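You operate a simulated robot arm through the tools that you are given. There is no shell and no other tool. Be economical: measure what you need, move in short steps, check, and stop when the job is done.

You are at the controls of a simulated two-armed robot. One attempt, no reset.

JOB
Take the grey lamp and leave it on the fourth shelf from the bottom of the store rack. Put the wide lamp from the top of the window bench on the packing table top. Take the black tape roll and leave it on the packing table top. Pick up the gold collar bulb with one hand, pass it to the other hand and put it on the green mat of the test bench. Fetch the red plug from the top of the window bench and set it on top of the orange lamp. Put the 1 A black fuse from the top of the window bench on top of the red lamp and the 2 A black fuse on the white sheet there. Open the upper bench drawer, fetch the blue plug and set it in the inside of the upper bench drawer and shut the drawer again. Turn the speed knob to 1. Put the glue jar marked "GRADE 30" from the top of the right hood on the top of the tray stand and the glue jar labelled "GRADE 40" on the cooler lid. Lift the tall bin lid open. Do these in any order. Set down upright: grey lamp, wide lamp, gold collar bulb, red plug, glue jar.

Only the result counts: the job must be done as asked and must still hold three seconds after the hand-in. Knocking over, shifting, dropping, spilling or breaking anything else fails it. Lids that push on must go on centred and level and be pressed home; caps that screw on are set level and turned clockwise until they are tight. Flat cloth is picked up by pressing the open fingertips on it (5 to 10 N) and closing them slowly along it; thin cloth reads only 2 to 8 mm in the jaws.

ROBOT AND FRAMES
Two 7-joint arms with two-finger grippers on one trunk, on a base that drives. Base frame: it is fixed to the floor where the robot stands at the start and does not move with it; the origin is under the middle of the robot, x ahead of it, y to its left, z up. Units: m, degrees, N and s.
The left shoulder is at the start at [0.06, 0.123, 0.945], the right one opposite. With the tool pointing down near the work surface each hand reaches from about 0.34 to 0.8 m from the robot's upright axis, wherever it stands, measured 20 degrees to its own side. Places, roughly: black fuse [1.75, 6.25, 0.75]; black tape roll (6x6x3 cm) [1, 6.3, 0.8]; blue plug (5x5x4 cm) [-0.8, 6.3, 0.8]; cooler lid (15x40 cm) [5.2, -0.58, 1.08]; fourth shelf of the store rack [-1.2, -1.3, 1.3]; glue jar [4, -0.5, 1.25]; gold collar bulb [0.75, 6, 0.75]; green mat of the test bench (17x25 cm) [-0.72, 6.3, 0.8]; grey lamp [0.5, 0, 0.75]; inside of the upper bench drawer [-0.8, 5.6, 0.6]; orange lamp [0.75, 6.25, 0.75]; packing table top [-0.8, 3, 0.8]; red lamp [1.75, 6.5, 0.75]; red plug (5x5x6 cm) [1.3, 6.2, 0.8]; speed knob [3.7, 4.3, 0.9]; tall bin lid [-1.1, -3, 0.5]; top of the tray stand [0.8, -0.9, 0.8]; upper bench drawer [-0.7, 5.6, 0.7]; white sheet (13x13x1 cm) [1.3, 6.3, 0.8]; wide lamp [1, 6.25, 0.75]. Payload 1.47 kg a hand.
The TCP of each hand is the grasp point between the finger pads, 0.016 m short of the fingertips. In the tool frame z runs along the fingers and y along their closing line. Largest opening 0.087 m; the body of the gripper starts 0.055 m behind the TCP.
Orientation is told as [roll, pitch, yaw] about the base's x, y, z axes, in that order, counted from this pose: with the fingers straight down and closing along the base's y, the tool's x points along the base's -x, its y along +y and its z along -z.

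CONTROLS
- The arms move only by the tool apply_moves. It takes "left_rows", "right_rows" or both (then of equal length, played together; a hand with none holds still); each is a list that holds one entry, the list of rows, each a list of 7 numbers: the shift along the tool's x, y, z in m, then the turn, a rotation vector about the tool's x, y, z in degrees, then the opening, from 0 (shut) to 1 (fully open). In form: [[[x, y, z, ax, ay, az, fingers], ...]]. A call has 1 to 20 rows; each row shifts and turns the commanded pose from where the row before left it, along the tool's axes as they then stand. Each row takes 0.2 s and may step no farther than 0.05 m and 8.6 degrees from the row before; otherwise, or with a gripper value out of range, the whole call is refused. A pose out of reach is approached as far as the arm can. The call stops where the force on the tool passes 40 N (or 10 N more than at its start, if that is more) or the arm is blocked; 0.2 s more then pass. Each finger travels about 0.153 m/s and halts on what it meets, pressing with about 28 N; the grip force reading is that of the motor and also rises with nothing between the fingers. The clock runs only during rows and for 0.2 s after the last one: add rows that do not move to give the fingers time. It gives the time, the measured TCP pose, the force on the tool (base axes), the opening and the grip force at its end, in the units of the frame above (readings bear some noise), with the torque about the TCP (base axes, N m) and any sound that the robot's microphone picked up.
- Cameras (640 x 400 px; columns grow to the right, rows downward): "scene" is now at [0.0886, -0.0045, 1.4978]; the picture's right is [-0.06, -1.00, 0.00], its down [-0.75, 0.05, -0.66] and it looks along [0.65, -0.04, -0.76] (base axes); focal length 249 px, centre (320, 200). "left" rides on the left gripper at [0.073, -0.012, -0.09] in its tool frame; the picture's right is [0.16, 0.99, 0.00], its down [-0.72, 0.12, -0.68] and it looks along [-0.67, 0.11, 0.73] (tool axes); focal length 247 px, centre (320, 200). "right" rides on the right gripper at [0.073, 0.012, -0.09] in its tool frame; the picture's right is [-0.16, 0.99, 0.00], its down [-0.72, -0.12, -0.68] and it looks along [-0.67, -0.11, 0.73] (tool axes); focal length 247 px, centre (320, 200).
- get_image(camera): a new picture of that camera. The clock stands still meanwhile.
- slide_trunk(by): slides the trunk up (or, below 0, down) by that many m; the arms and the scene camera ride with it, the base frame stays. It gives what a move gives, with no picture.
- base_move(legs): drives the robot by 1 to 6 legs, each [ahead, left, turn to the left] in m, m and degrees, along the robot's own axes; the way and the turn of a leg run together, so that a leg with both is an arc; at most 1.5 m and 180 degrees a leg. The arms and the cameras ride along, it lands a little off, and it stops where it bumps. It gives what a move gives.
- pan_tilt(pan, tilt): turns the head with the scene camera to pan (to the left, within 120 degrees either way) and tilt (down, from -29 to 69), counted from straight ahead of the robot. It gives what a move gives.
- pixel_to_xyz(camera, pixels): for up to 12 pixels [column, row] of the newest picture of that camera ("zoom" is the newest enlarged one), the place [x, y, z] in the base frame of the surface seen there, good to about 0.002 m. The clock stands still meanwhile.
- close_up(camera, box): a new picture of the part [left, top, right, bottom] of that camera's present view, enlarged. The clock stands still meanwhile.
- finish_job(): hands the job in; it is judged then, once.

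Keep the steps short. Do not move on a guess: measure, check each grasp and each placing, and mend mistakes. In all there are 385 turns and 362 pictures (those below and enlarged ones count). Leave the grippers open and the arms clear of the work at the hand-in unless told otherwise, and finish with a single line.

The tools are called after "Call:" as a command line: name --argument value ..., lists and objects as JSON in quotes. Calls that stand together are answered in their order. apply_moves: Moves the arms, as the interface text tells. Its arguments: {"type":"object","properties":{"left_rows":{"type":"array","items":{"type":"array","items":{"type":"array","items":{"type":"number"}}}},"right_rows":{"type":"array","items":{"type":"array","items":{"type":"array","items":{"type":"number"}}}}},"required":[]} The other tools are called the same way: slide_trunk (by) slides the trunk up or down; base_move (legs) drives the base; pan_tilt (pan, tilt) turns the head that bears the scene camera; get_image (camera) takes a picture; pixel_to_xyz (camera, pixels) gives the place of the surface under pixels of a picture; close_up (camera, box) takes an enlarged picture of a part of a camera's view; finish_job () hands the job in.

At the start:

```text
clock: 0.0
left_tool_pos: [0.4399, 0.1484, 1.0752]
left_orientation: [0.0, 0.1, 0.0]
left_force: [0.5, 0.4, -1.0]
left_moment: [0.0, -0.03, 0.0]
left_gripper_width: 0.087
left_finger_force: 0.0
right_tool_pos: [0.4641, -0.2939, 1.0069]
right_orientation: [0.0, 0.0, 0.1]
right_force: [0.0, -0.7, 0.2]
right_moment: [-0.01, 0.0, -0.01]
right_gripper_width: 0.0867
right_finger_force: 0.1
trunk travel left (down, up): [-0.1, 0.13]
robot x, y, heading: [0.0002, 0.0012, -0.2]
head pan, tilt: [-3.5, 49.1]
```

scene: 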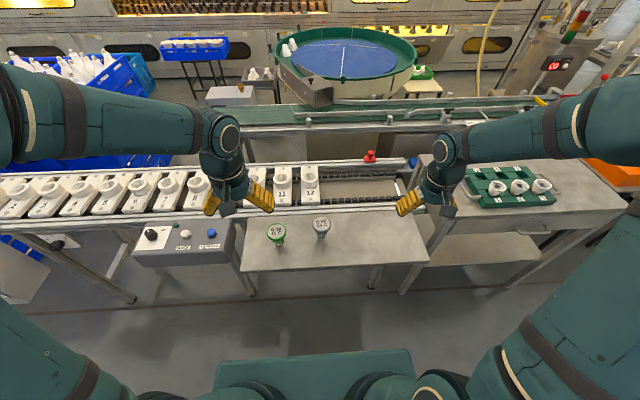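
right: 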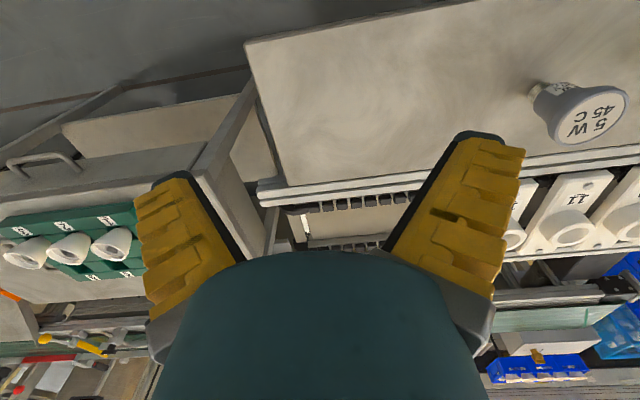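
left: 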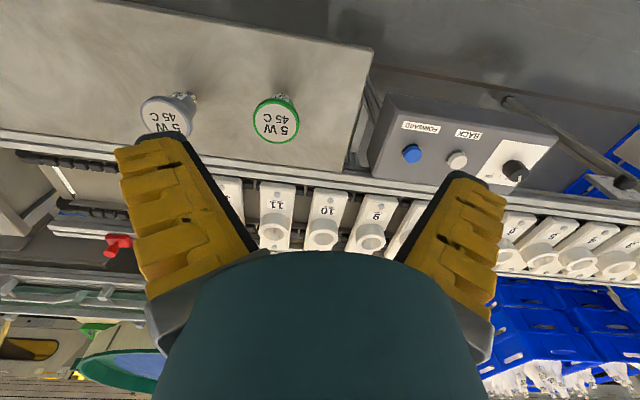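

I see two lamps on the table in front, a green-rimmed one at about (276,232) and a grey one at about (321,226). I'll enlarge the view and measure.

Call:
close_up --camera "scene" --box '[240, 190, 400, 290]'

Call:
pixel_to_xyz --camera "scene" --pixels '[[321, 222], [322, 236], [276, 230], [279, 244], [350, 250], [321, 218], [313, 224], [330, 224]]'

Call:
close_up --camera "right" --box '[480, 50, 640, 150]'

```text
4.00 times, centred on (320, 240) of scene
```

zoom: 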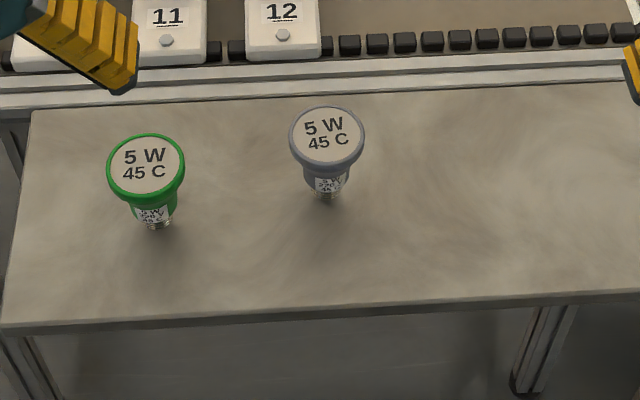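

```text
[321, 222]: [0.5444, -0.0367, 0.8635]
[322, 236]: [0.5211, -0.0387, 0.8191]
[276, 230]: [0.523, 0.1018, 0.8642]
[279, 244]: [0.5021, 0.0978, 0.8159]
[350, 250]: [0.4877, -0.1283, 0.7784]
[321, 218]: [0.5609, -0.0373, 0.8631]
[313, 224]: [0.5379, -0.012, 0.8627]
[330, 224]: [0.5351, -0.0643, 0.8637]
```

```text
4.00 times, centred on (560, 100) of right
```

zoom: 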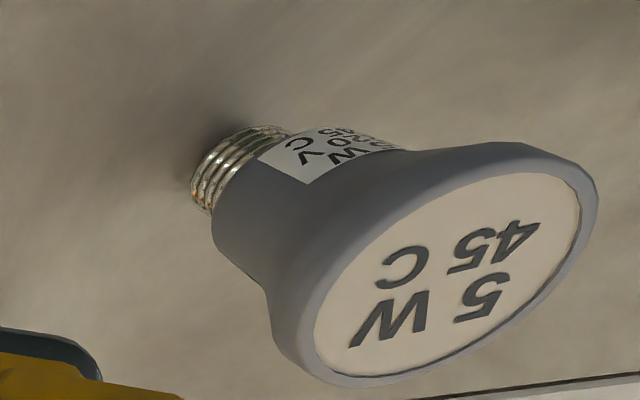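

The grey lamp is centred near (0.542, -0.038), with its top at z 0.863 and the table at 0.778. Before grasping it I'll look towards the rack, behind to the right.

Call:
pan_tilt --pan -120 --tilt 20

Call:
get_image --camera "scene"

Call:
pan_tilt --pan -60 --tilt 20

Call:
get_image --camera "scene"

Call:
pan_tilt --pan 0 --tilt 20

Call:
get_image --camera "scene"

Call:
pan_tilt --pan 60 --tilt 20

Call:
get_image --camera "scene"

Call:
pan_tilt --pan 120 --tilt 20

Call:
get_image --camera "scene"

```text
clock: 2.0
left_tool_pos: [0.4412, 0.1468, 1.0755]
left_orientation: [0.0, 0.0, 0.0]
left_force: [-0.5, 0.0, 0.0]
left_moment: [-0.01, 0.0, 0.02]
left_gripper_width: 0.0869
left_finger_force: 0.1
right_tool_pos: [0.4644, -0.295, 1.0067]
right_orientation: [0.0, 0.0, 0.0]
right_force: [0.7, -0.7, 0.6]
right_moment: [0.02, -0.01, 0.01]
right_gripper_width: 0.0869
right_finger_force: 0.0
trunk travel left (down, up): [-0.1, 0.13]
robot x, y, heading: [-0.0025, -0.0004, 0.2]
head pan, tilt: [-120.0, 20.0]
```

```text
356 pictures are left
```

scene: 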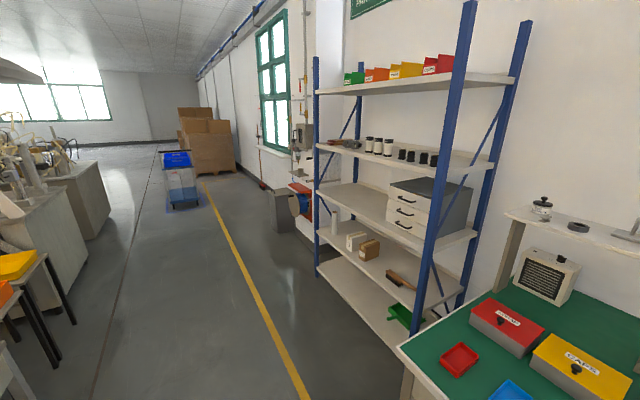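

```text
clock: 3.3
left_tool_pos: [0.4404, 0.1471, 1.0749]
left_orientation: [0.0, 0.0, 0.0]
left_force: [0.8, 0.0, 0.4]
left_moment: [0.0, 0.0, 0.03]
left_gripper_width: 0.0867
left_finger_force: 0.0
right_tool_pos: [0.4641, -0.294, 1.0067]
right_orientation: [0.0, 0.0, 0.0]
right_force: [-0.5, 0.0, -0.4]
right_moment: [-0.03, -0.01, 0.01]
right_gripper_width: 0.087
right_finger_force: 0.0
trunk travel left (down, up): [-0.1, 0.13]
robot x, y, heading: [-0.0018, 0.0039, -0.0]
head pan, tilt: [-60.0, 20.0]
```

```text
355 pictures are left
```

scene: 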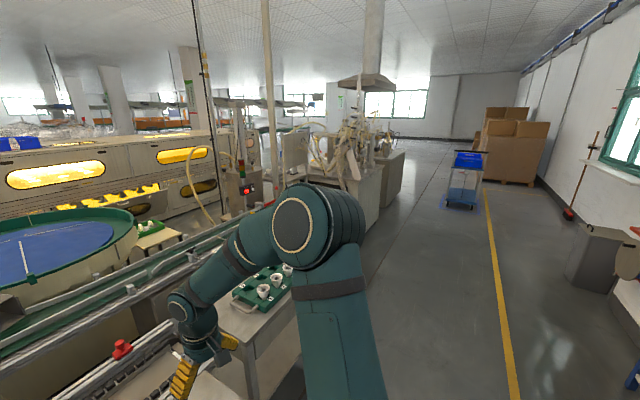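

```text
clock: 4.6
left_tool_pos: [0.4413, 0.1474, 1.0753]
left_orientation: [0.0, 0.1, 0.0]
left_force: [-0.1, 0.0, -0.4]
left_moment: [0.0, 0.0, 0.0]
left_gripper_width: 0.0868
left_finger_force: 0.0
right_tool_pos: [0.4646, -0.2948, 1.0062]
right_orientation: [0.0, -0.1, -0.1]
right_force: [0.5, -0.2, -0.1]
right_moment: [-0.02, 0.0, -0.01]
right_gripper_width: 0.0871
right_finger_force: 0.0
trunk travel left (down, up): [-0.1, 0.13]
robot x, y, heading: [-0.0041, -0.0001, -0.0]
head pan, tilt: [0.0, 20.0]
```

```text
354 pictures are left
```

scene: 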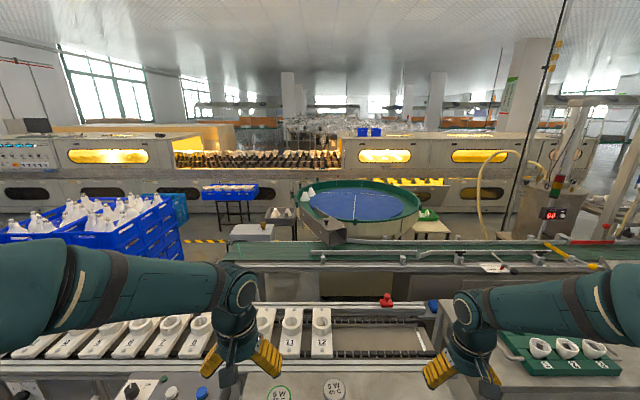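

```text
clock: 5.9
left_tool_pos: [0.4407, 0.1477, 1.0732]
left_orientation: [0.0, 0.0, 0.1]
left_force: [0.2, -0.2, -0.3]
left_moment: [-0.01, 0.03, -0.01]
left_gripper_width: 0.0872
left_finger_force: 0.1
right_tool_pos: [0.4642, -0.295, 1.0064]
right_orientation: [0.0, -0.1, 0.0]
right_force: [0.1, 0.4, 0.2]
right_moment: [0.0, -0.01, 0.02]
right_gripper_width: 0.0873
right_finger_force: 0.2
trunk travel left (down, up): [-0.1, 0.13]
robot x, y, heading: [-0.0016, 0.0015, 0.0]
head pan, tilt: [60.0, 20.0]
```

```text
353 pictures are left
```

scene: 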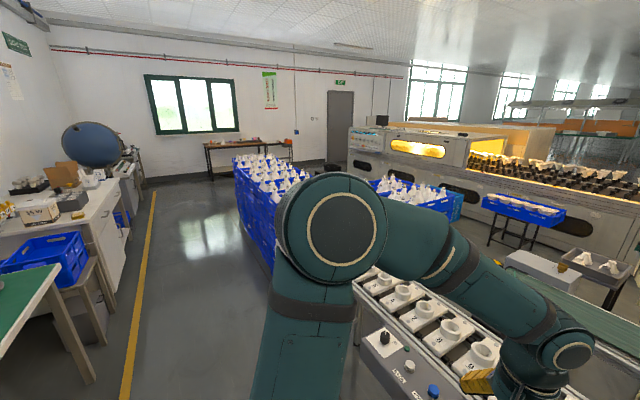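

```text
clock: 7.2
left_tool_pos: [0.4401, 0.1466, 1.0736]
left_orientation: [-0.1, -0.1, -0.1]
left_force: [-0.2, -0.5, 0.0]
left_moment: [-0.02, 0.0, 0.03]
left_gripper_width: 0.0866
left_finger_force: 0.0
right_tool_pos: [0.464, -0.2951, 1.0066]
right_orientation: [0.0, 0.0, 0.1]
right_force: [-0.1, 0.3, 0.4]
right_moment: [-0.03, -0.01, -0.01]
right_gripper_width: 0.0872
right_finger_force: 0.0
trunk travel left (down, up): [-0.1, 0.13]
robot x, y, heading: [0.0016, -0.0005, 0.4]
head pan, tilt: [120.0, 20.0]
```

```text
352 pictures are left
```

scene: 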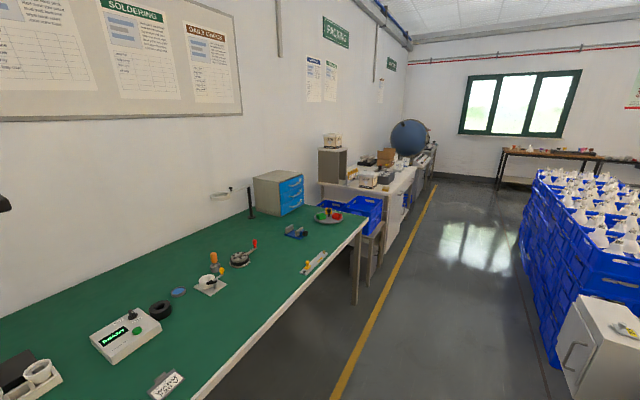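

The rack is behind to the right and the window bench is far to the left. I'll move the right hand in front of the lamp and tilt its fingers 60° towards forward, because the shelf is high. The left hand moves slightly aside, and the head looks back at the table.

Call:
pan_tilt --pan -3 --tilt 49

Call:
apply_moves --right_rows '[[[0.0107, 0.0428, 0.006, 0, 0, 0, 1], [0.0107, 0.0428, 0.006, 0, 0, 0, 1], [0.0107, 0.0428, 0.006, 0, 0, 0, 1], [0.0107, 0.0428, 0.006, 0, 0, 0, 1], [0.0107, 0.0428, 0.006, 0, 0, 0, 1], [0.0107, 0.0428, 0.006, 0, 0, 0, 1], [0, 0, 0, 0, -7.5, 0, 1], [0, 0, 0, 0, -7.5, 0, 1], [0, 0, 0, 0, -7.5, 0, 1], [0, 0, 0, 0, -7.5, 0, 1], [0, 0, 0, 0, -7.5, 0, 1], [0, 0, 0, 0, -7.5, 0, 1], [0, 0, 0, 0, -7.5, 0, 1], [0, 0, 0, 0, -7.5, 0, 1]]]' --left_rows '[[[0, 0.02, 0, 0, 0, 0, 1], [0, 0.02, 0, 0, 0, 0, 1], [0, 0.02, 0, 0, 0, 0, 1], [0, 0.02, 0, 0, 0, 0, 1], [0, 0.02, 0, 0, 0, 0, 1], [0, 0.02, 0, 0, 0, 0, 1], [0, 0, 0, 0, 0, 0, 1], [0, 0, 0, 0, 0, 0, 1], [0, 0, 0, 0, 0, 0, 1], [0, 0, 0, 0, 0, 0, 1], [0, 0, 0, 0, 0, 0, 1], [0, 0, 0, 0, 0, 0, 1], [0, 0, 0, 0, 0, 0, 1], [0, 0, 0, 0, 0, 0, 1]]]'

Call:
get_image --camera "scene"

```text
clock: 9.2
left_tool_pos: [0.4407, 0.1471, 1.076]
left_orientation: [0.0, -0.1, 0.0]
left_force: [-0.3, -1.0, -0.4]
left_moment: [0.02, -0.02, 0.05]
left_gripper_width: 0.0867
left_finger_force: 0.1
right_tool_pos: [0.4647, -0.293, 1.0066]
right_orientation: [0.0, 0.1, 0.0]
right_force: [0.1, 0.6, -0.1]
right_moment: [0.0, 0.0, 0.02]
right_gripper_width: 0.0868
right_finger_force: 0.2
trunk travel left (down, up): [-0.1, 0.13]
robot x, y, heading: [0.004, 0.001, -0.1]
head pan, tilt: [-3.0, 49.0]
```

```text
clock: 11.9
left_tool_pos: [0.4381, 0.2668, 1.0737]
left_orientation: [0.0, 0.1, 0.0]
left_force: [0.1, -0.6, 0.0]
left_moment: [0.02, -0.03, 0.01]
left_gripper_width: 0.087
left_finger_force: 0.1
right_tool_pos: [0.4385, -0.0779, 0.9519]
right_orientation: [1.9, -43.9, -10.9]
right_force: [-0.4, -0.2, 0.8]
right_moment: [0.05, 0.04, 0.01]
right_gripper_width: 0.087
right_finger_force: 0.0
right hand out of reach, approached as far as the arm can: row 11, 12, 13
trunk travel left (down, up): [-0.1, 0.13]
robot x, y, heading: [-0.002, 0.0048, 0.2]
head pan, tilt: [-3.0, 49.0]
stopped in row 13 (right hand): the arm was blocked; the commanded pose is now the measured one
```

```text
351 pictures are left
```

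scene: 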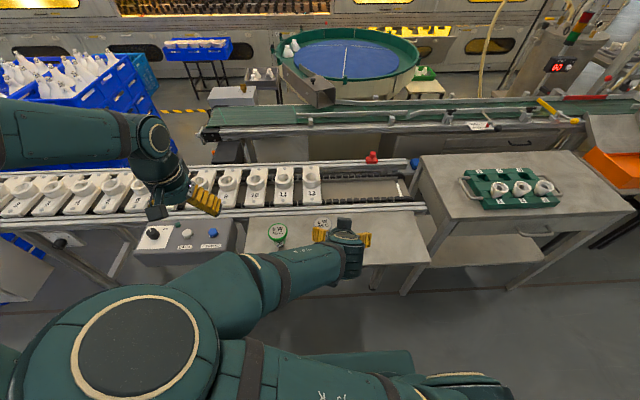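

The arm is too cramped this close. The hand is still above and short of the lamp at (0.44, -0.08, 0.95). I'll back the base 0.2 m and shift it 0.15 m left so the lamp comes onto the right arm's side.

Call:
base_move --legs '[[-0.2, 0, 0], [0, 0.15, 0]]'

```text
clock: 15.1
left_tool_pos: [0.2363, 0.4153, 1.073]
left_orientation: [0.0, 0.0, -0.4]
left_force: [-0.3, 1.1, 0.3]
left_moment: [-0.02, 0.0, -0.01]
left_gripper_width: 0.0869
left_finger_force: 0.0
right_tool_pos: [0.2328, 0.0719, 0.9516]
right_orientation: [1.8, -44.0, -11.1]
right_force: [0.2, -0.2, 0.3]
right_moment: [-0.01, 0.0, -0.02]
right_gripper_width: 0.087
right_finger_force: 0.1
trunk travel left (down, up): [-0.1, 0.13]
robot x, y, heading: [-0.2036, 0.1519, -0.3]
head pan, tilt: [-3.0, 49.0]
```

Now I'll straighten the yaw and tilt to 60°, moving the hand to stand just behind and above the lamp at about (0.42, -0.038, 0.95).

Call:
apply_moves --right_rows '[[[0, 0, 0, -2.1, -5.3, -3.1, 1], [0, 0, 0, -2.1, -5.3, -3.1, 1], [0, 0, 0, -2.1, -5.3, -3.1, 1], [-0.0187, -0.022, 0.0324, 0, 0, 0, 1], [-0.0187, -0.022, 0.0324, 0, 0, 0, 1], [-0.0187, -0.022, 0.0324, 0, 0, 0, 1], [-0.0187, -0.022, 0.0324, 0, 0, 0, 1], [-0.0187, -0.022, 0.0324, 0, 0, 0, 1]]]'

Call:
get_image --camera "scene"

Call:
get_image --camera "right"

```text
clock: 15.8
left_tool_pos: [0.2349, 0.4176, 1.0739]
left_orientation: [0.0, -0.1, 0.2]
left_force: [-0.8, -0.3, -0.5]
left_moment: [0.02, -0.02, -0.01]
left_gripper_width: 0.0871
left_finger_force: 0.1
right_tool_pos: [0.2595, 0.098, 0.9769]
right_orientation: [19.1, -52.3, -20.0]
right_force: [-0.2, -0.1, 0.7]
right_moment: [0.02, 0.0, -0.01]
right_gripper_width: 0.0871
right_finger_force: 0.0
right hand out of reach, approached as far as the arm can: row 1, 2, 3
trunk travel left (down, up): [-0.1, 0.13]
robot x, y, heading: [-0.2033, 0.151, -0.3]
head pan, tilt: [-3.0, 49.0]
stopped in row 3 (right hand): the arm was blocked; the commanded pose is now the measured one
```

```text
350 pictures are left
```

scene: 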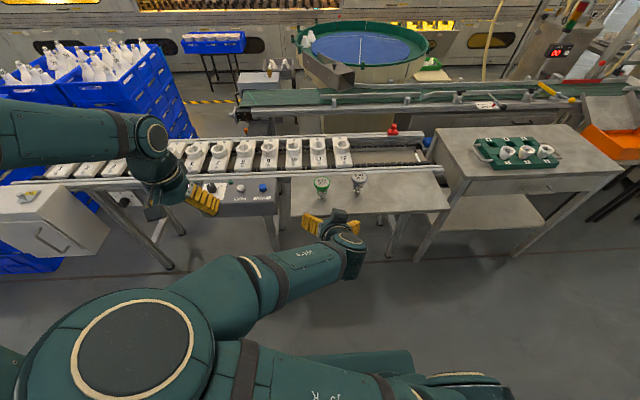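

```text
349 pictures are left
```

right: 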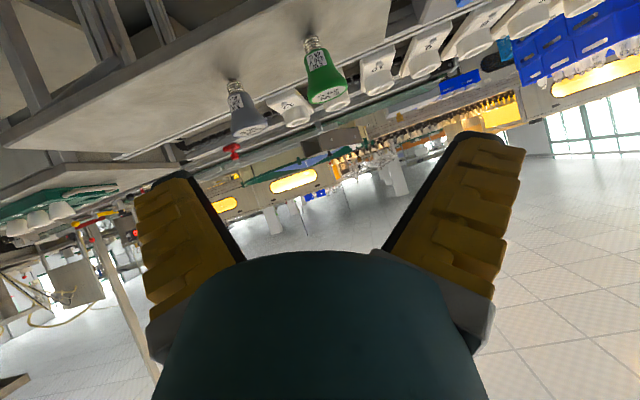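

The wrist is at its limit here. I'll shift the hand forward and right first, then turn it.

Call:
apply_moves --right_rows '[[[-0.0204, -0.0307, 0.0173, 0, 0, 0, 1], [-0.0204, -0.0307, 0.0173, 0, 0, 0, 1], [-0.0204, -0.0307, 0.0173, 0, 0, 0, 1], [-0.0204, -0.0307, 0.0173, 0, 0, 0, 1], [-0.0204, -0.0307, 0.0173, 0, 0, 0, 1], [-0.0204, -0.0307, 0.0173, 0, 0, 0, 1]]]'

```text
clock: 17.1
left_tool_pos: [0.236, 0.4157, 1.0754]
left_orientation: [0.0, -0.1, 0.1]
left_force: [0.6, 0.0, -0.4]
left_moment: [-0.01, -0.02, -0.02]
left_gripper_width: 0.0871
left_finger_force: 0.0
right_tool_pos: [0.3989, -0.1024, 0.9771]
right_orientation: [18.8, -52.5, -19.8]
right_force: [0.1, -0.4, -0.4]
right_moment: [0.0, 0.03, 0.03]
right_gripper_width: 0.0871
right_finger_force: 0.0
trunk travel left (down, up): [-0.1, 0.13]
robot x, y, heading: [-0.2052, 0.1503, -0.2]
head pan, tilt: [-3.0, 49.0]
```

Call:
apply_moves --right_rows '[[[0, 0, 0, 1.2, -2.8, -6.05, 1], [0, 0, 0, 1.2, -2.8, -6.05, 1], [0.0067, 0.032, 0.0155, 0, 0, 0, 1], [0.0067, 0.032, 0.0155, 0, 0, 0, 1], [0, 0, 0, 0, 0, 0, 1]]]'

Call:
get_image --camera "right"

```text
clock: 18.4
left_tool_pos: [0.2346, 0.4173, 1.075]
left_orientation: [-0.1, -0.2, 0.1]
left_force: [0.0, 0.9, 1.1]
left_moment: [0.0, 0.0, 0.0]
left_gripper_width: 0.087
left_finger_force: 0.0
right_tool_pos: [0.4185, -0.0377, 0.9483]
right_orientation: [-0.1, -60.1, 0.1]
right_force: [-0.3, -0.3, -0.5]
right_moment: [0.01, 0.01, 0.02]
right_gripper_width: 0.0873
right_finger_force: 0.1
trunk travel left (down, up): [-0.1, 0.13]
robot x, y, heading: [-0.2041, 0.1499, -0.5]
head pan, tilt: [-3.0, 49.0]
```

```text
348 pictures are left
```

right: 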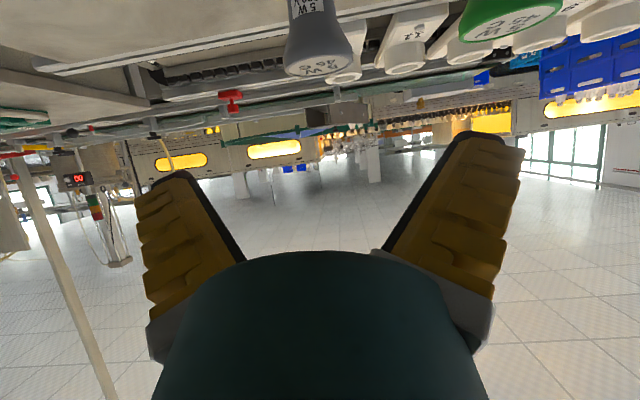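

The pose is good. The lamp is straight ahead. I'll slide down along the tool axis to its head, aiming for TCP (0.542, -0.038, 0.846).

Call:
apply_moves --right_rows '[[[0.0137, 0, 0, 0, 0, 0, 1], [0.0137, 0, 0, 0, 0, 0, 1], [0, 0, 0.04, 0, 0, 0, 1], [0, 0, 0.04, 0, 0, 0, 1], [0, 0, 0.04, 0, 0, 0, 1], [0, 0, 0.038, 0, 0, 0, 1], [0, 0, 0, 0, 0, 0, 1]]]'

Call:
get_image --camera "right"

Call:
get_image --camera "scene"

```text
clock: 19.9
left_tool_pos: [0.2351, 0.4178, 1.0742]
left_orientation: [0.0, -0.1, 0.0]
left_force: [-0.3, 0.0, -1.0]
left_moment: [0.0, 0.0, -0.01]
left_gripper_width: 0.0869
left_finger_force: 0.0
right_tool_pos: [0.5443, -0.0381, 0.847]
right_orientation: [-0.1, -60.1, 0.1]
right_force: [0.4, 0.7, 0.2]
right_moment: [0.04, 0.01, -0.02]
right_gripper_width: 0.0868
right_finger_force: 0.0
trunk travel left (down, up): [-0.1, 0.13]
robot x, y, heading: [-0.2041, 0.1507, -0.6]
head pan, tilt: [-3.0, 49.0]
```

```text
347 pictures are left
```

right: 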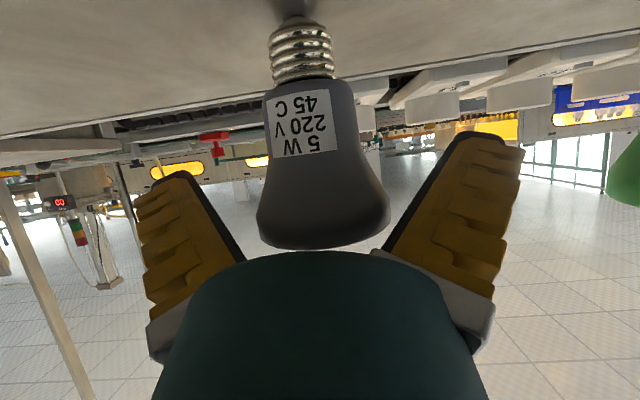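

```text
346 pictures are left
```

scene: 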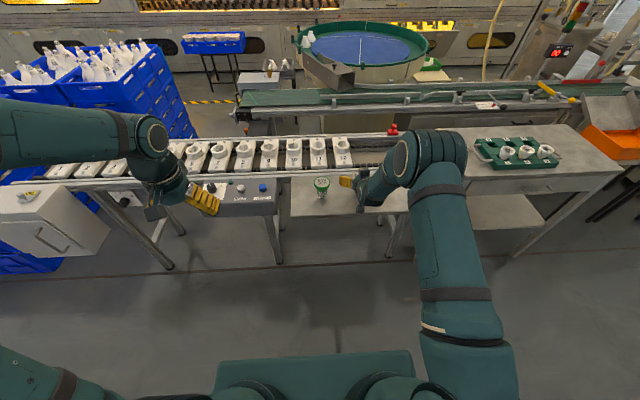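

The lamp head is between the fingers. I'll close.

Call:
apply_moves --right_rows '[[[0, 0, 0, 0, 0, 0, 0.8], [0, 0, 0, 0, 0, 0, 0.6], [0, 0, 0, 0, 0, 0, 0.3], [0, 0, 0, 0, 0, 0, 0], [0, 0, 0, 0, 0, 0, 0]]]'

Call:
get_image --camera "right"

```text
clock: 21.1
left_tool_pos: [0.2354, 0.4183, 1.0742]
left_orientation: [0.0, -0.1, -0.1]
left_force: [1.0, 1.4, -0.1]
left_moment: [-0.01, 0.01, -0.02]
left_gripper_width: 0.087
left_finger_force: 0.1
right_tool_pos: [0.5447, -0.0376, 0.848]
right_orientation: [-0.2, -60.1, 0.2]
right_force: [0.1, -0.2, 0.7]
right_moment: [0.0, -0.04, 0.02]
right_gripper_width: 0.0609
right_finger_force: 28.3
trunk travel left (down, up): [-0.1, 0.13]
robot x, y, heading: [-0.206, 0.1504, -0.1]
head pan, tilt: [-3.0, 49.0]
```

```text
345 pictures are left
```

right: 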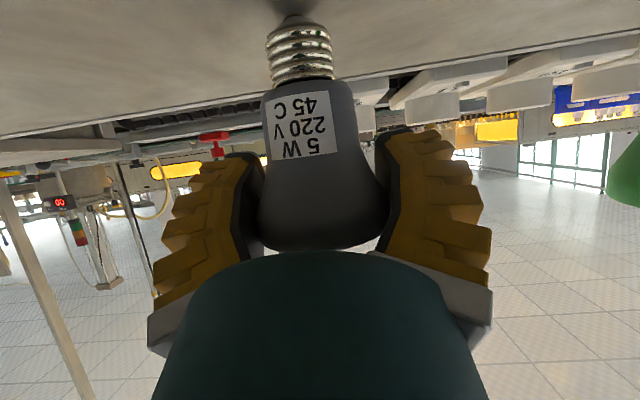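

It's gripped at 61 mm, with the lamp bottom 0.070 m below the TCP. I'll lift it and draw it back.

Call:
apply_moves --right_rows '[[[-0.0325, 0, -0.0188, 0, 0, 0, 0], [-0.0325, 0, -0.0188, 0, 0, 0, 0], [-0.0325, 0, -0.0188, 0, 0, 0, 0], [-0.0325, 0, -0.0188, 0, 0, 0, 0], [-0.0325, 0, -0.0188, 0, 0, 0, 0], [0, 0, 0, 0, 0, 0, 0]]]'

Call:
get_image --camera "right"

```text
clock: 22.6
left_tool_pos: [0.236, 0.4173, 1.0744]
left_orientation: [0.1, -0.1, 0.0]
left_force: [-0.1, -0.5, 0.4]
left_moment: [0.0, 0.01, -0.02]
left_gripper_width: 0.0873
left_finger_force: 0.1
right_tool_pos: [0.5423, -0.0345, 1.0347]
right_orientation: [-0.1, -60.1, 0.1]
right_force: [-0.2, 0.8, -1.1]
right_moment: [0.03, -0.02, 0.0]
right_gripper_width: 0.0609
right_finger_force: 27.9
trunk travel left (down, up): [-0.1, 0.13]
robot x, y, heading: [-0.2026, 0.1504, -0.1]
head pan, tilt: [-3.0, 49.0]
```

```text
344 pictures are left
```

right: 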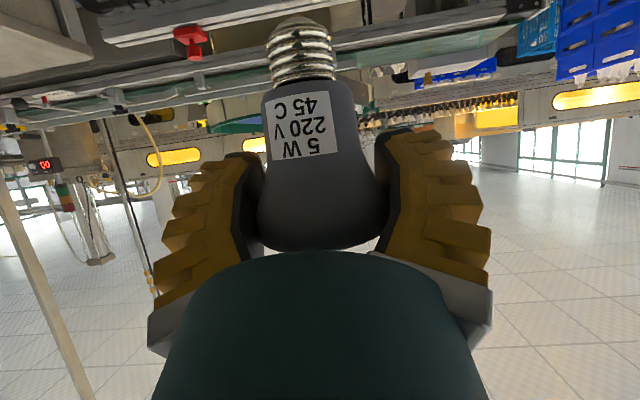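

The lamp hangs straight. I'll draw the arm in, turn right and drive along the aisle towards the rack.

Call:
apply_moves --right_rows '[[[0.025, -0.02, -0.0346, 0, 0, 0, 0], [0.025, -0.02, -0.0346, 0, 0, 0, 0], [0.025, -0.02, -0.0346, 0, 0, 0, 0], [0.025, -0.02, -0.0346, 0, 0, 0, 0], [0.025, -0.02, -0.0346, 0, 0, 0, 0]]]'

Call:
base_move --legs '[[0, 0, -90], [0.7, 0, 0], [0.6, 0, 0]]'

Call:
pan_tilt --pan -90 --tilt 15

Call:
get_image --camera "scene"

```text
clock: 23.8
left_tool_pos: [0.2343, 0.4154, 1.0742]
left_orientation: [0.0, -0.1, 0.0]
left_force: [-0.5, -0.7, -0.1]
left_moment: [0.0, 0.0, 0.02]
left_gripper_width: 0.087
left_finger_force: 0.0
right_tool_pos: [0.329, -0.1395, 1.0136]
right_orientation: [0.0, -60.1, 0.0]
right_force: [-0.6, 0.1, -0.5]
right_moment: [0.0, 0.01, 0.04]
right_gripper_width: 0.0608
right_finger_force: 27.8
trunk travel left (down, up): [-0.1, 0.13]
robot x, y, heading: [-0.2067, 0.1504, -0.1]
head pan, tilt: [-3.0, 49.0]
```

```text
clock: 34.3
left_tool_pos: [0.0639, -1.5608, 1.0742]
left_orientation: [-0.1, -0.1, -89.6]
left_force: [-0.7, 0.0, 0.2]
left_moment: [0.03, -0.01, 0.02]
left_gripper_width: 0.0872
left_finger_force: 0.1
right_tool_pos: [-0.4915, -1.659, 1.013]
right_orientation: [-0.2, -60.1, -89.3]
right_force: [-0.5, 0.8, -0.7]
right_moment: [0.01, 0.03, 0.0]
right_gripper_width: 0.0605
right_finger_force: 28.1
trunk travel left (down, up): [-0.1, 0.13]
robot x, y, heading: [-0.2087, -1.123, -89.7]
head pan, tilt: [-3.0, 49.0]
```

```text
clock: 35.9
left_tool_pos: [0.0634, -1.5602, 1.074]
left_orientation: [-0.1, 0.0, -89.5]
left_force: [0.6, 0.2, -0.4]
left_moment: [-0.01, -0.01, -0.02]
left_gripper_width: 0.087
left_finger_force: 0.0
right_tool_pos: [-0.4926, -1.6594, 1.0138]
right_orientation: [-0.1, -60.1, -89.4]
right_force: [-0.6, 0.0, -1.0]
right_moment: [-0.02, 0.04, 0.02]
right_gripper_width: 0.0606
right_finger_force: 27.8
trunk travel left (down, up): [-0.1, 0.13]
robot x, y, heading: [-0.2057, -1.1221, -89.6]
head pan, tilt: [-90.0, 15.0]
```

```text
343 pictures are left
```

scene: 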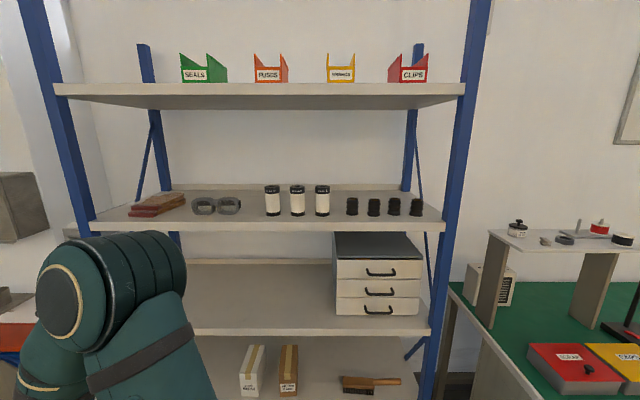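

The pots shelf should be the fourth (1.3 m). I'll measure its surface, edges and clearance.

Call:
pixel_to_xyz --camera "scene" --pixels '[[200, 220], [280, 218], [240, 223], [272, 190], [200, 205], [228, 206], [160, 210], [350, 210], [300, 85], [340, 222], [250, 205], [250, 195]]'

Call:
pan_tilt --pan -90 --tilt 45

Call:
get_image --camera "scene"

```text
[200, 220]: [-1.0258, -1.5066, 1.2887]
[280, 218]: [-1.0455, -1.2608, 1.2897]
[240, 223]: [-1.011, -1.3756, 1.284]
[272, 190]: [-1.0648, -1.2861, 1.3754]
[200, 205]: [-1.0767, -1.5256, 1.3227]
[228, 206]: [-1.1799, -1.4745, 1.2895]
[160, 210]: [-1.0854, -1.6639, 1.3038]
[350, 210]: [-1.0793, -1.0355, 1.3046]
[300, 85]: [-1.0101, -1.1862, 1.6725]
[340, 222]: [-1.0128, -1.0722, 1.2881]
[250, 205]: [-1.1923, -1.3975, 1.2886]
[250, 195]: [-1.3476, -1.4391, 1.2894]
```

```text
clock: 36.9
left_tool_pos: [0.0636, -1.5596, 1.0747]
left_orientation: [-0.1, -0.1, -89.5]
left_force: [0.5, 0.3, -0.8]
left_moment: [0.0, 0.02, -0.04]
left_gripper_width: 0.0873
left_finger_force: 0.2
right_tool_pos: [-0.4914, -1.6585, 1.0134]
right_orientation: [-0.2, -60.0, -89.5]
right_force: [-0.7, -0.1, -0.7]
right_moment: [0.01, -0.01, -0.01]
right_gripper_width: 0.0604
right_finger_force: 28.3
trunk travel left (down, up): [-0.1, 0.13]
robot x, y, heading: [-0.2098, -1.1235, -89.6]
head pan, tilt: [-90.0, 45.0]
```

```text
342 pictures are left
```

scene: 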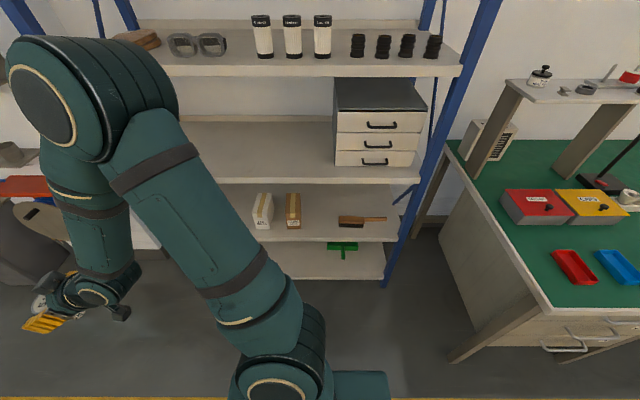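

Confirmed: there are five shelves, and the one with the pots is the fourth at z 1.289. I'll look for free space on it with a close-up.

Call:
pan_tilt --pan -100 --tilt 20

Call:
close_up --camera "scene" --box '[160, 100, 480, 300]'

```text
clock: 37.8
left_tool_pos: [0.0638, -1.559, 1.0747]
left_orientation: [0.0, -0.2, -89.5]
left_force: [-0.3, -0.1, -0.1]
left_moment: [0.02, 0.01, -0.02]
left_gripper_width: 0.0868
left_finger_force: 0.1
right_tool_pos: [-0.4922, -1.6588, 1.0128]
right_orientation: [-0.1, -60.1, -89.4]
right_force: [0.3, 0.7, -0.8]
right_moment: [0.04, 0.02, 0.03]
right_gripper_width: 0.0602
right_finger_force: 28.2
trunk travel left (down, up): [-0.1, 0.13]
robot x, y, heading: [-0.2048, -1.1211, -89.5]
head pan, tilt: [-100.0, 20.0]
```

```text
2.00 times, centred on (320, 200) of scene
```

zoom: 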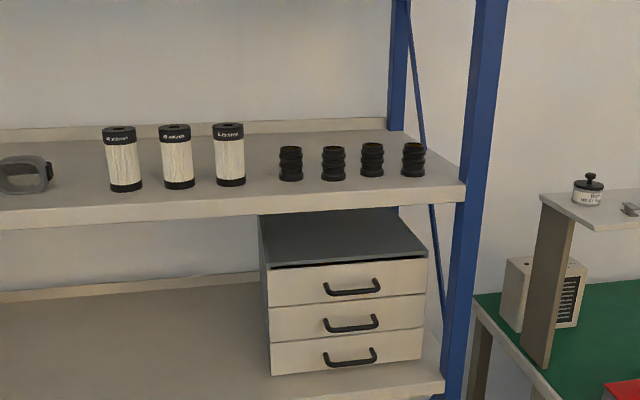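

Call:
pixel_to_xyz --camera "zoom" --pixels '[[46, 185], [52, 168], [110, 190], [142, 186], [125, 130], [80, 170], [80, 150], [82, 208], [266, 150], [255, 185], [290, 150], [80, 132]]'

```text
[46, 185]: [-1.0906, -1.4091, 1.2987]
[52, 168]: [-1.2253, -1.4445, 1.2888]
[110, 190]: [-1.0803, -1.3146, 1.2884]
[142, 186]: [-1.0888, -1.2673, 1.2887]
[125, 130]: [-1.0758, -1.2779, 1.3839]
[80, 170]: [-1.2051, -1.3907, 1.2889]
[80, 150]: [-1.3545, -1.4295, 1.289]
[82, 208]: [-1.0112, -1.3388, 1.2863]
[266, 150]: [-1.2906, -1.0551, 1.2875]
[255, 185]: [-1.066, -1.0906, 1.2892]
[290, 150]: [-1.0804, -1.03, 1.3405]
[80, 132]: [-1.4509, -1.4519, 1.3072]
```

The shelf is free behind the goggles and pots around x -1.22, y -1.39. I'll raise the trunk, turn to face the rack and sidestep.

Call:
slide_trunk --by 0.13

Call:
base_move --legs '[[0, 0, -90], [0, 0.47, 0]]'

```text
clock: 39.3
left_tool_pos: [0.0644, -1.5598, 1.2035]
left_orientation: [0.0, -0.1, -89.5]
left_force: [0.0, -0.6, 0.2]
left_moment: [0.01, 0.03, 0.0]
left_gripper_width: 0.087
left_finger_force: 0.0
right_tool_pos: [-0.4914, -1.6584, 1.142]
right_orientation: [0.0, -60.0, -89.5]
right_force: [-0.2, 0.1, -0.8]
right_moment: [0.03, 0.0, -0.02]
right_gripper_width: 0.0608
right_finger_force: 27.8
trunk travel left (down, up): [-0.23, 0.0]
robot x, y, heading: [-0.2049, -1.1238, -89.8]
head pan, tilt: [-100.0, 20.0]
```

```text
clock: 47.8
left_tool_pos: [-0.6674, -1.8409, 1.204]
left_orientation: [0.1, -0.2, 178.6]
left_force: [-0.3, -0.1, -0.7]
left_moment: [0.01, 0.0, -0.01]
left_gripper_width: 0.0868
left_finger_force: 0.2
right_tool_pos: [-0.7486, -1.2828, 1.1428]
right_orientation: [-0.2, -60.2, 178.8]
right_force: [0.0, 0.2, -0.5]
right_moment: [-0.01, 0.01, 0.05]
right_gripper_width: 0.06
right_finger_force: 28.0
trunk travel left (down, up): [-0.23, 0.0]
robot x, y, heading: [-0.225, -1.5843, 178.5]
head pan, tilt: [-100.0, 20.0]
```

Next I'll raise the lamp to z ≈1.44 and shift it to y ≈ -1.39, still in front of the rack.

Call:
apply_moves --right_rows '[[[-0.037, 0.0134, -0.0214, 0, 0, 0, 0], [-0.037, 0.0134, -0.0214, 0, 0, 0, 0], [-0.037, 0.0134, -0.0214, 0, 0, 0, 0], [-0.037, 0.0134, -0.0214, 0, 0, 0, 0], [-0.037, 0.0134, -0.0214, 0, 0, 0, 0], [-0.037, 0.0134, -0.0214, 0, 0, 0, 0], [-0.037, 0.0134, -0.0214, 0, 0, 0, 0], [0, 0.0134, 0, 0, 0, 0, 0]]]'

Call:
pan_tilt --pan -10 --tilt 15

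Call:
get_image --camera "scene"

Call:
get_image --camera "right"

```text
clock: 49.6
left_tool_pos: [-0.6678, -1.8419, 1.204]
left_orientation: [0.0, -0.1, 178.7]
left_force: [-0.6, 0.1, -0.2]
left_moment: [-0.03, 0.03, 0.01]
left_gripper_width: 0.087
left_finger_force: 0.1
right_tool_pos: [-0.7474, -1.3907, 1.4398]
right_orientation: [-0.2, -60.2, 178.9]
right_force: [-0.3, -0.1, -1.5]
right_moment: [-0.05, 0.01, -0.01]
right_gripper_width: 0.06
right_finger_force: 28.1
trunk travel left (down, up): [-0.23, 0.0]
robot x, y, heading: [-0.2223, -1.5865, 178.6]
head pan, tilt: [-100.0, 20.0]
```

```text
clock: 51.3
left_tool_pos: [-0.6683, -1.8414, 1.205]
left_orientation: [0.0, -0.1, 178.7]
left_force: [-0.2, 0.9, 0.1]
left_moment: [0.02, -0.02, 0.01]
left_gripper_width: 0.087
left_finger_force: 0.0
right_tool_pos: [-0.7471, -1.3899, 1.4381]
right_orientation: [-0.1, -60.1, 178.9]
right_force: [0.4, -0.4, -1.8]
right_moment: [-0.03, -0.03, 0.01]
right_gripper_width: 0.0599
right_finger_force: 27.8
trunk travel left (down, up): [-0.23, 0.0]
robot x, y, heading: [-0.2219, -1.5826, 178.5]
head pan, tilt: [-10.0, 15.0]
```

```text
340 pictures are left
```

scene: 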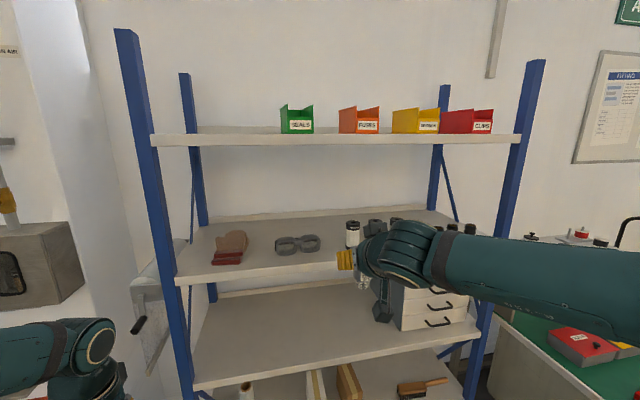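

```text
339 pictures are left
```

right: 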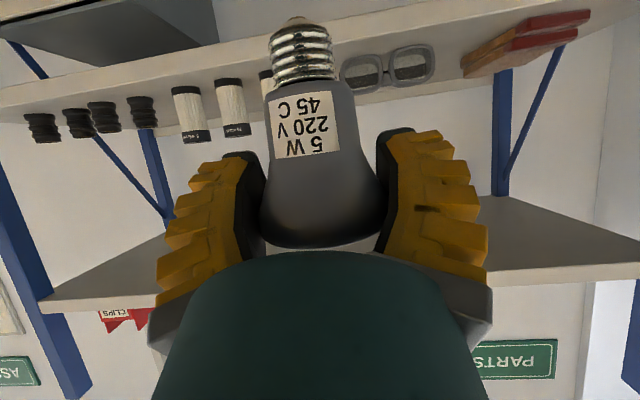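

Call:
pixel_to_xyz --camera "scene" --pixels '[[283, 238], [316, 237], [319, 245], [352, 224], [340, 238], [300, 222], [330, 225]]'

Call:
base_move --legs '[[0.3, 0, 0]]'

```text
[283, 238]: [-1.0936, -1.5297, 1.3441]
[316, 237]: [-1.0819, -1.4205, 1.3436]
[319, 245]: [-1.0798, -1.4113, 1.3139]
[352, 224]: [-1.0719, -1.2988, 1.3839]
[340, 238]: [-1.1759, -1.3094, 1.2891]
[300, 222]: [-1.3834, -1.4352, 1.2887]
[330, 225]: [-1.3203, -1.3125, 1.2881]
```

```text
clock: 53.3
left_tool_pos: [-0.9521, -1.8319, 1.2033]
left_orientation: [0.0, 0.5, 178.8]
left_force: [0.1, 0.4, 0.2]
left_moment: [-0.04, 0.01, -0.02]
left_gripper_width: 0.087
left_finger_force: 0.0
right_tool_pos: [-1.0351, -1.3816, 1.4383]
right_orientation: [-0.1, -60.1, 178.9]
right_force: [0.0, 0.3, -0.5]
right_moment: [0.02, 0.0, -0.03]
right_gripper_width: 0.0597
right_finger_force: 28.0
trunk travel left (down, up): [-0.23, 0.0]
robot x, y, heading: [-0.5058, -1.5769, 178.6]
head pan, tilt: [-10.0, 15.0]
stopped in leg 1: the force on the tool passed its limit at 88 N (the readings are from after the stop); the commanded pose is now the measured one
```

Something touched: most likely the left hand at (-0.95, -1.83) against the shelf edge. I'll look before moving.

Call:
pan_tilt --pan 25 --tilt 30

Call:
get_image --camera "scene"

Call:
pan_tilt --pan -10 --tilt 15

Call:
get_image --camera "scene"

Call:
get_image --camera "right"

```text
clock: 54.3
left_tool_pos: [-0.9512, -1.8327, 1.2048]
left_orientation: [0.0, 0.3, 178.8]
left_force: [0.4, 0.3, 0.2]
left_moment: [0.02, -0.05, 0.0]
left_gripper_width: 0.0869
left_finger_force: 0.1
right_tool_pos: [-1.0341, -1.3808, 1.4372]
right_orientation: [-0.3, -60.0, 178.8]
right_force: [-0.3, 0.1, -1.6]
right_moment: [-0.01, 0.01, 0.01]
right_gripper_width: 0.0599
right_finger_force: 27.9
trunk travel left (down, up): [-0.23, 0.0]
robot x, y, heading: [-0.5113, -1.5771, 178.5]
head pan, tilt: [25.0, 30.0]
```

```text
338 pictures are left
```

scene: 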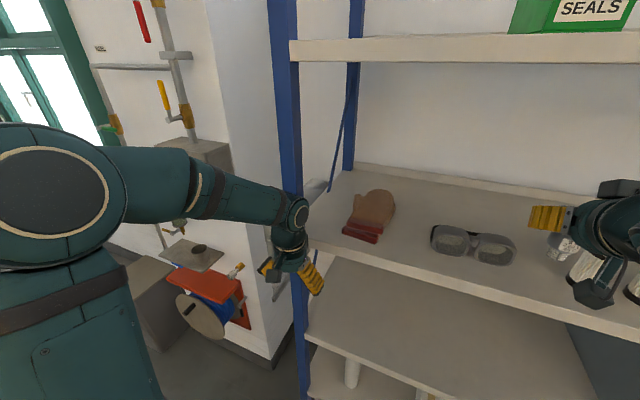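

```text
clock: 55.3
left_tool_pos: [-0.9514, -1.8322, 1.2034]
left_orientation: [0.1, 0.3, 178.8]
left_force: [-0.5, 0.8, -0.6]
left_moment: [-0.01, -0.01, 0.01]
left_gripper_width: 0.087
left_finger_force: 0.0
right_tool_pos: [-1.0331, -1.3812, 1.4392]
right_orientation: [-0.2, -60.1, 178.8]
right_force: [-0.4, 0.0, 0.0]
right_moment: [0.02, 0.01, -0.01]
right_gripper_width: 0.06
right_finger_force: 28.1
trunk travel left (down, up): [-0.23, 0.0]
robot x, y, heading: [-0.5063, -1.5752, 178.3]
head pan, tilt: [-10.0, 15.0]
```

```text
337 pictures are left
```

scene: 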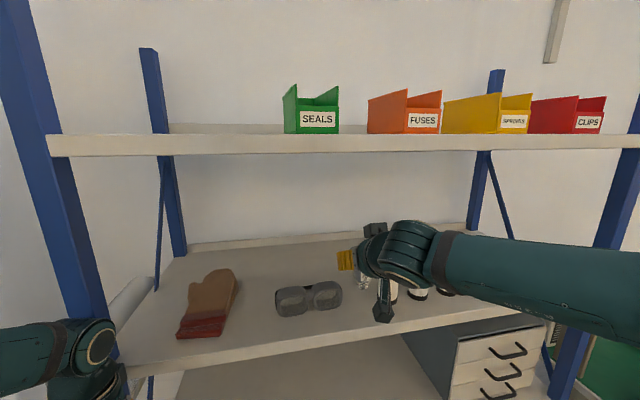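

```text
336 pictures are left
```

right: 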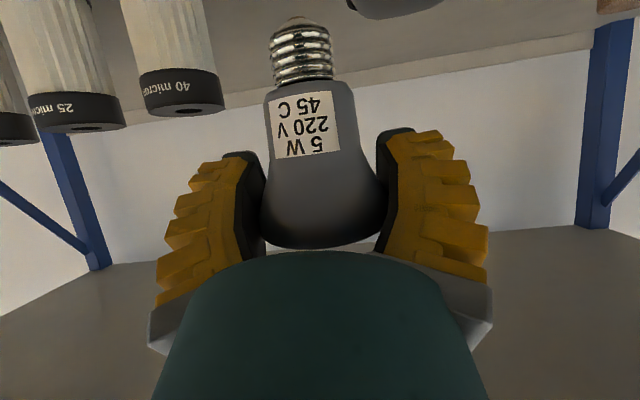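

Nothing has moved on the shelf and the lamp is still held. It was the left wrist on the rack post. I'll draw the left arm back and extend the right hand inward at z 1.44 to x ≈ -1.28, which keeps the wrist camera bracket clear behind the pots.

Call:
apply_moves --left_rows '[[[0.035, 0, 0, 0, 0, 0, 1], [0.035, 0, 0, 0, 0, 0, 1], [0.035, 0, 0, 0, 0, 0, 1], [0.035, 0, 0, 0, 0, 0, 1], [0, 0, 0, 0, 0, 0, 1], [0, 0, 0, 0, 0, 0, 1], [0, 0, 0, 0, 0, 0, 1]]]' --right_rows '[[[-0.0177, 0.0025, 0.0306, 0, 0, 0, 0], [-0.0177, 0.0025, 0.0306, 0, 0, 0, 0], [-0.0177, 0.0025, 0.0306, 0, 0, 0, 0], [-0.0177, 0.0025, 0.0306, 0, 0, 0, 0], [-0.0177, 0.0025, 0.0306, 0, 0, 0, 0], [-0.0177, 0.0025, 0.0306, 0, 0, 0, 0], [-0.0177, 0.0025, 0.0306, 0, 0, 0, 0]]]'

Call:
get_image --camera "scene"

Call:
get_image --camera "right"

```text
clock: 56.9
left_tool_pos: [-0.8149, -1.8342, 1.2045]
left_orientation: [0.0, 0.5, 178.7]
left_force: [-1.1, -0.3, 0.3]
left_moment: [-0.01, -0.03, 0.03]
left_gripper_width: 0.087
left_finger_force: 0.1
right_tool_pos: [-1.2821, -1.3922, 1.4367]
right_orientation: [-0.2, -59.9, 178.8]
right_force: [-0.3, -0.1, -1.1]
right_moment: [-0.01, 0.05, 0.03]
right_gripper_width: 0.0598
right_finger_force: 27.4
trunk travel left (down, up): [-0.23, 0.0]
robot x, y, heading: [-0.5104, -1.5766, 178.2]
head pan, tilt: [-10.0, 15.0]
```

```text
335 pictures are left
```

scene: 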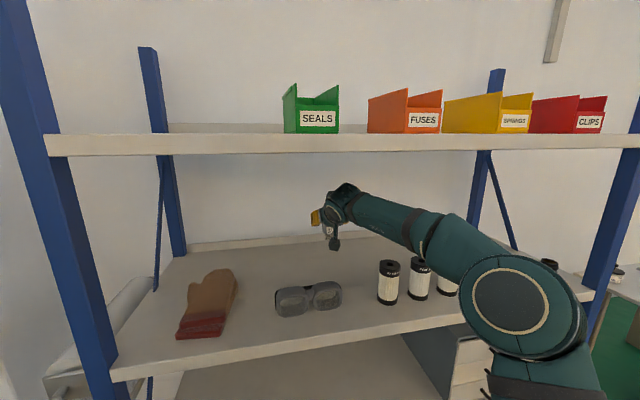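

```text
334 pictures are left
```

right: 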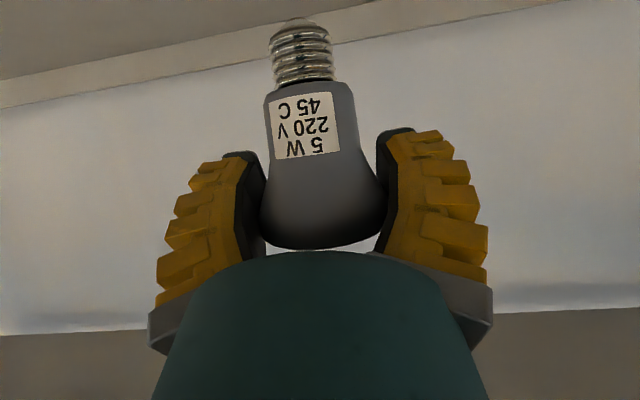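

It's in place behind the pots. I'll lower it gently.

Call:
apply_moves --right_rows '[[[0.03, 0, 0.0173, 0, 0, 0, 0], [0.026, 0, 0.015, 0, 0, 0, 0], [0.004, 0, 0.0023, 0, 0, 0, 0], [0, 0, 0, 0, 0, 0, 0]]]'

Call:
apply_moves --right_rows '[[[0.0017, 0, 0.001, 0, 0, 0, 0], [0.0017, 0, 0.001, 0, 0, 0, 0], [0, 0, 0, 0, 0, 0, 0]]]'

```text
clock: 57.9
left_tool_pos: [-0.8142, -1.8346, 1.2051]
left_orientation: [0.1, 0.4, 178.8]
left_force: [0.1, -0.9, -0.9]
left_moment: [0.03, 0.04, 0.02]
left_gripper_width: 0.0869
left_finger_force: 0.1
right_tool_pos: [-1.2794, -1.3928, 1.3704]
right_orientation: [-0.2, -60.1, 178.8]
right_force: [0.0, -0.8, -0.8]
right_moment: [0.01, 0.01, 0.01]
right_gripper_width: 0.0599
right_finger_force: 28.1
trunk travel left (down, up): [-0.23, 0.0]
robot x, y, heading: [-0.5062, -1.5783, 178.2]
head pan, tilt: [-10.0, 15.0]
```

```text
clock: 58.7
left_tool_pos: [-0.8136, -1.8342, 1.2048]
left_orientation: [0.0, 0.4, 178.8]
left_force: [0.4, 0.4, -0.5]
left_moment: [0.03, 0.0, 0.03]
left_gripper_width: 0.087
left_finger_force: 0.0
right_tool_pos: [-1.2824, -1.3927, 1.3651]
right_orientation: [-0.2, -60.0, 178.8]
right_force: [-0.1, 0.8, -0.3]
right_moment: [0.0, -0.01, -0.02]
right_gripper_width: 0.0594
right_finger_force: 27.6
trunk travel left (down, up): [-0.23, 0.0]
robot x, y, heading: [-0.5058, -1.5803, 178.4]
head pan, tilt: [-10.0, 15.0]
```

Call:
apply_moves --right_rows '[[[0.0017, 0, 0.001, 0, 0, 0, 0], [0.0017, 0, 0.001, 0, 0, 0, 0], [0, 0, 0, 0, 0, 0, 0]]]'

Call:
get_image --camera "right"

```text
clock: 59.5
left_tool_pos: [-0.8129, -1.8336, 1.2047]
left_orientation: [0.0, 0.4, 178.8]
left_force: [-0.1, 0.4, 0.4]
left_moment: [0.01, -0.01, -0.01]
left_gripper_width: 0.087
left_finger_force: 0.1
right_tool_pos: [-1.2817, -1.3932, 1.3619]
right_orientation: [-0.2, -60.0, 178.8]
right_force: [0.6, -0.1, -0.5]
right_moment: [0.02, -0.01, -0.01]
right_gripper_width: 0.0593
right_finger_force: 28.0
trunk travel left (down, up): [-0.23, 0.0]
robot x, y, heading: [-0.5051, -1.5761, 178.2]
head pan, tilt: [-10.0, 15.0]
```

```text
333 pictures are left
```

right: 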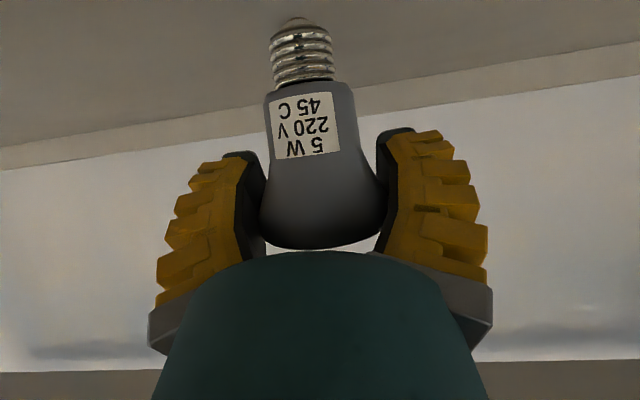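

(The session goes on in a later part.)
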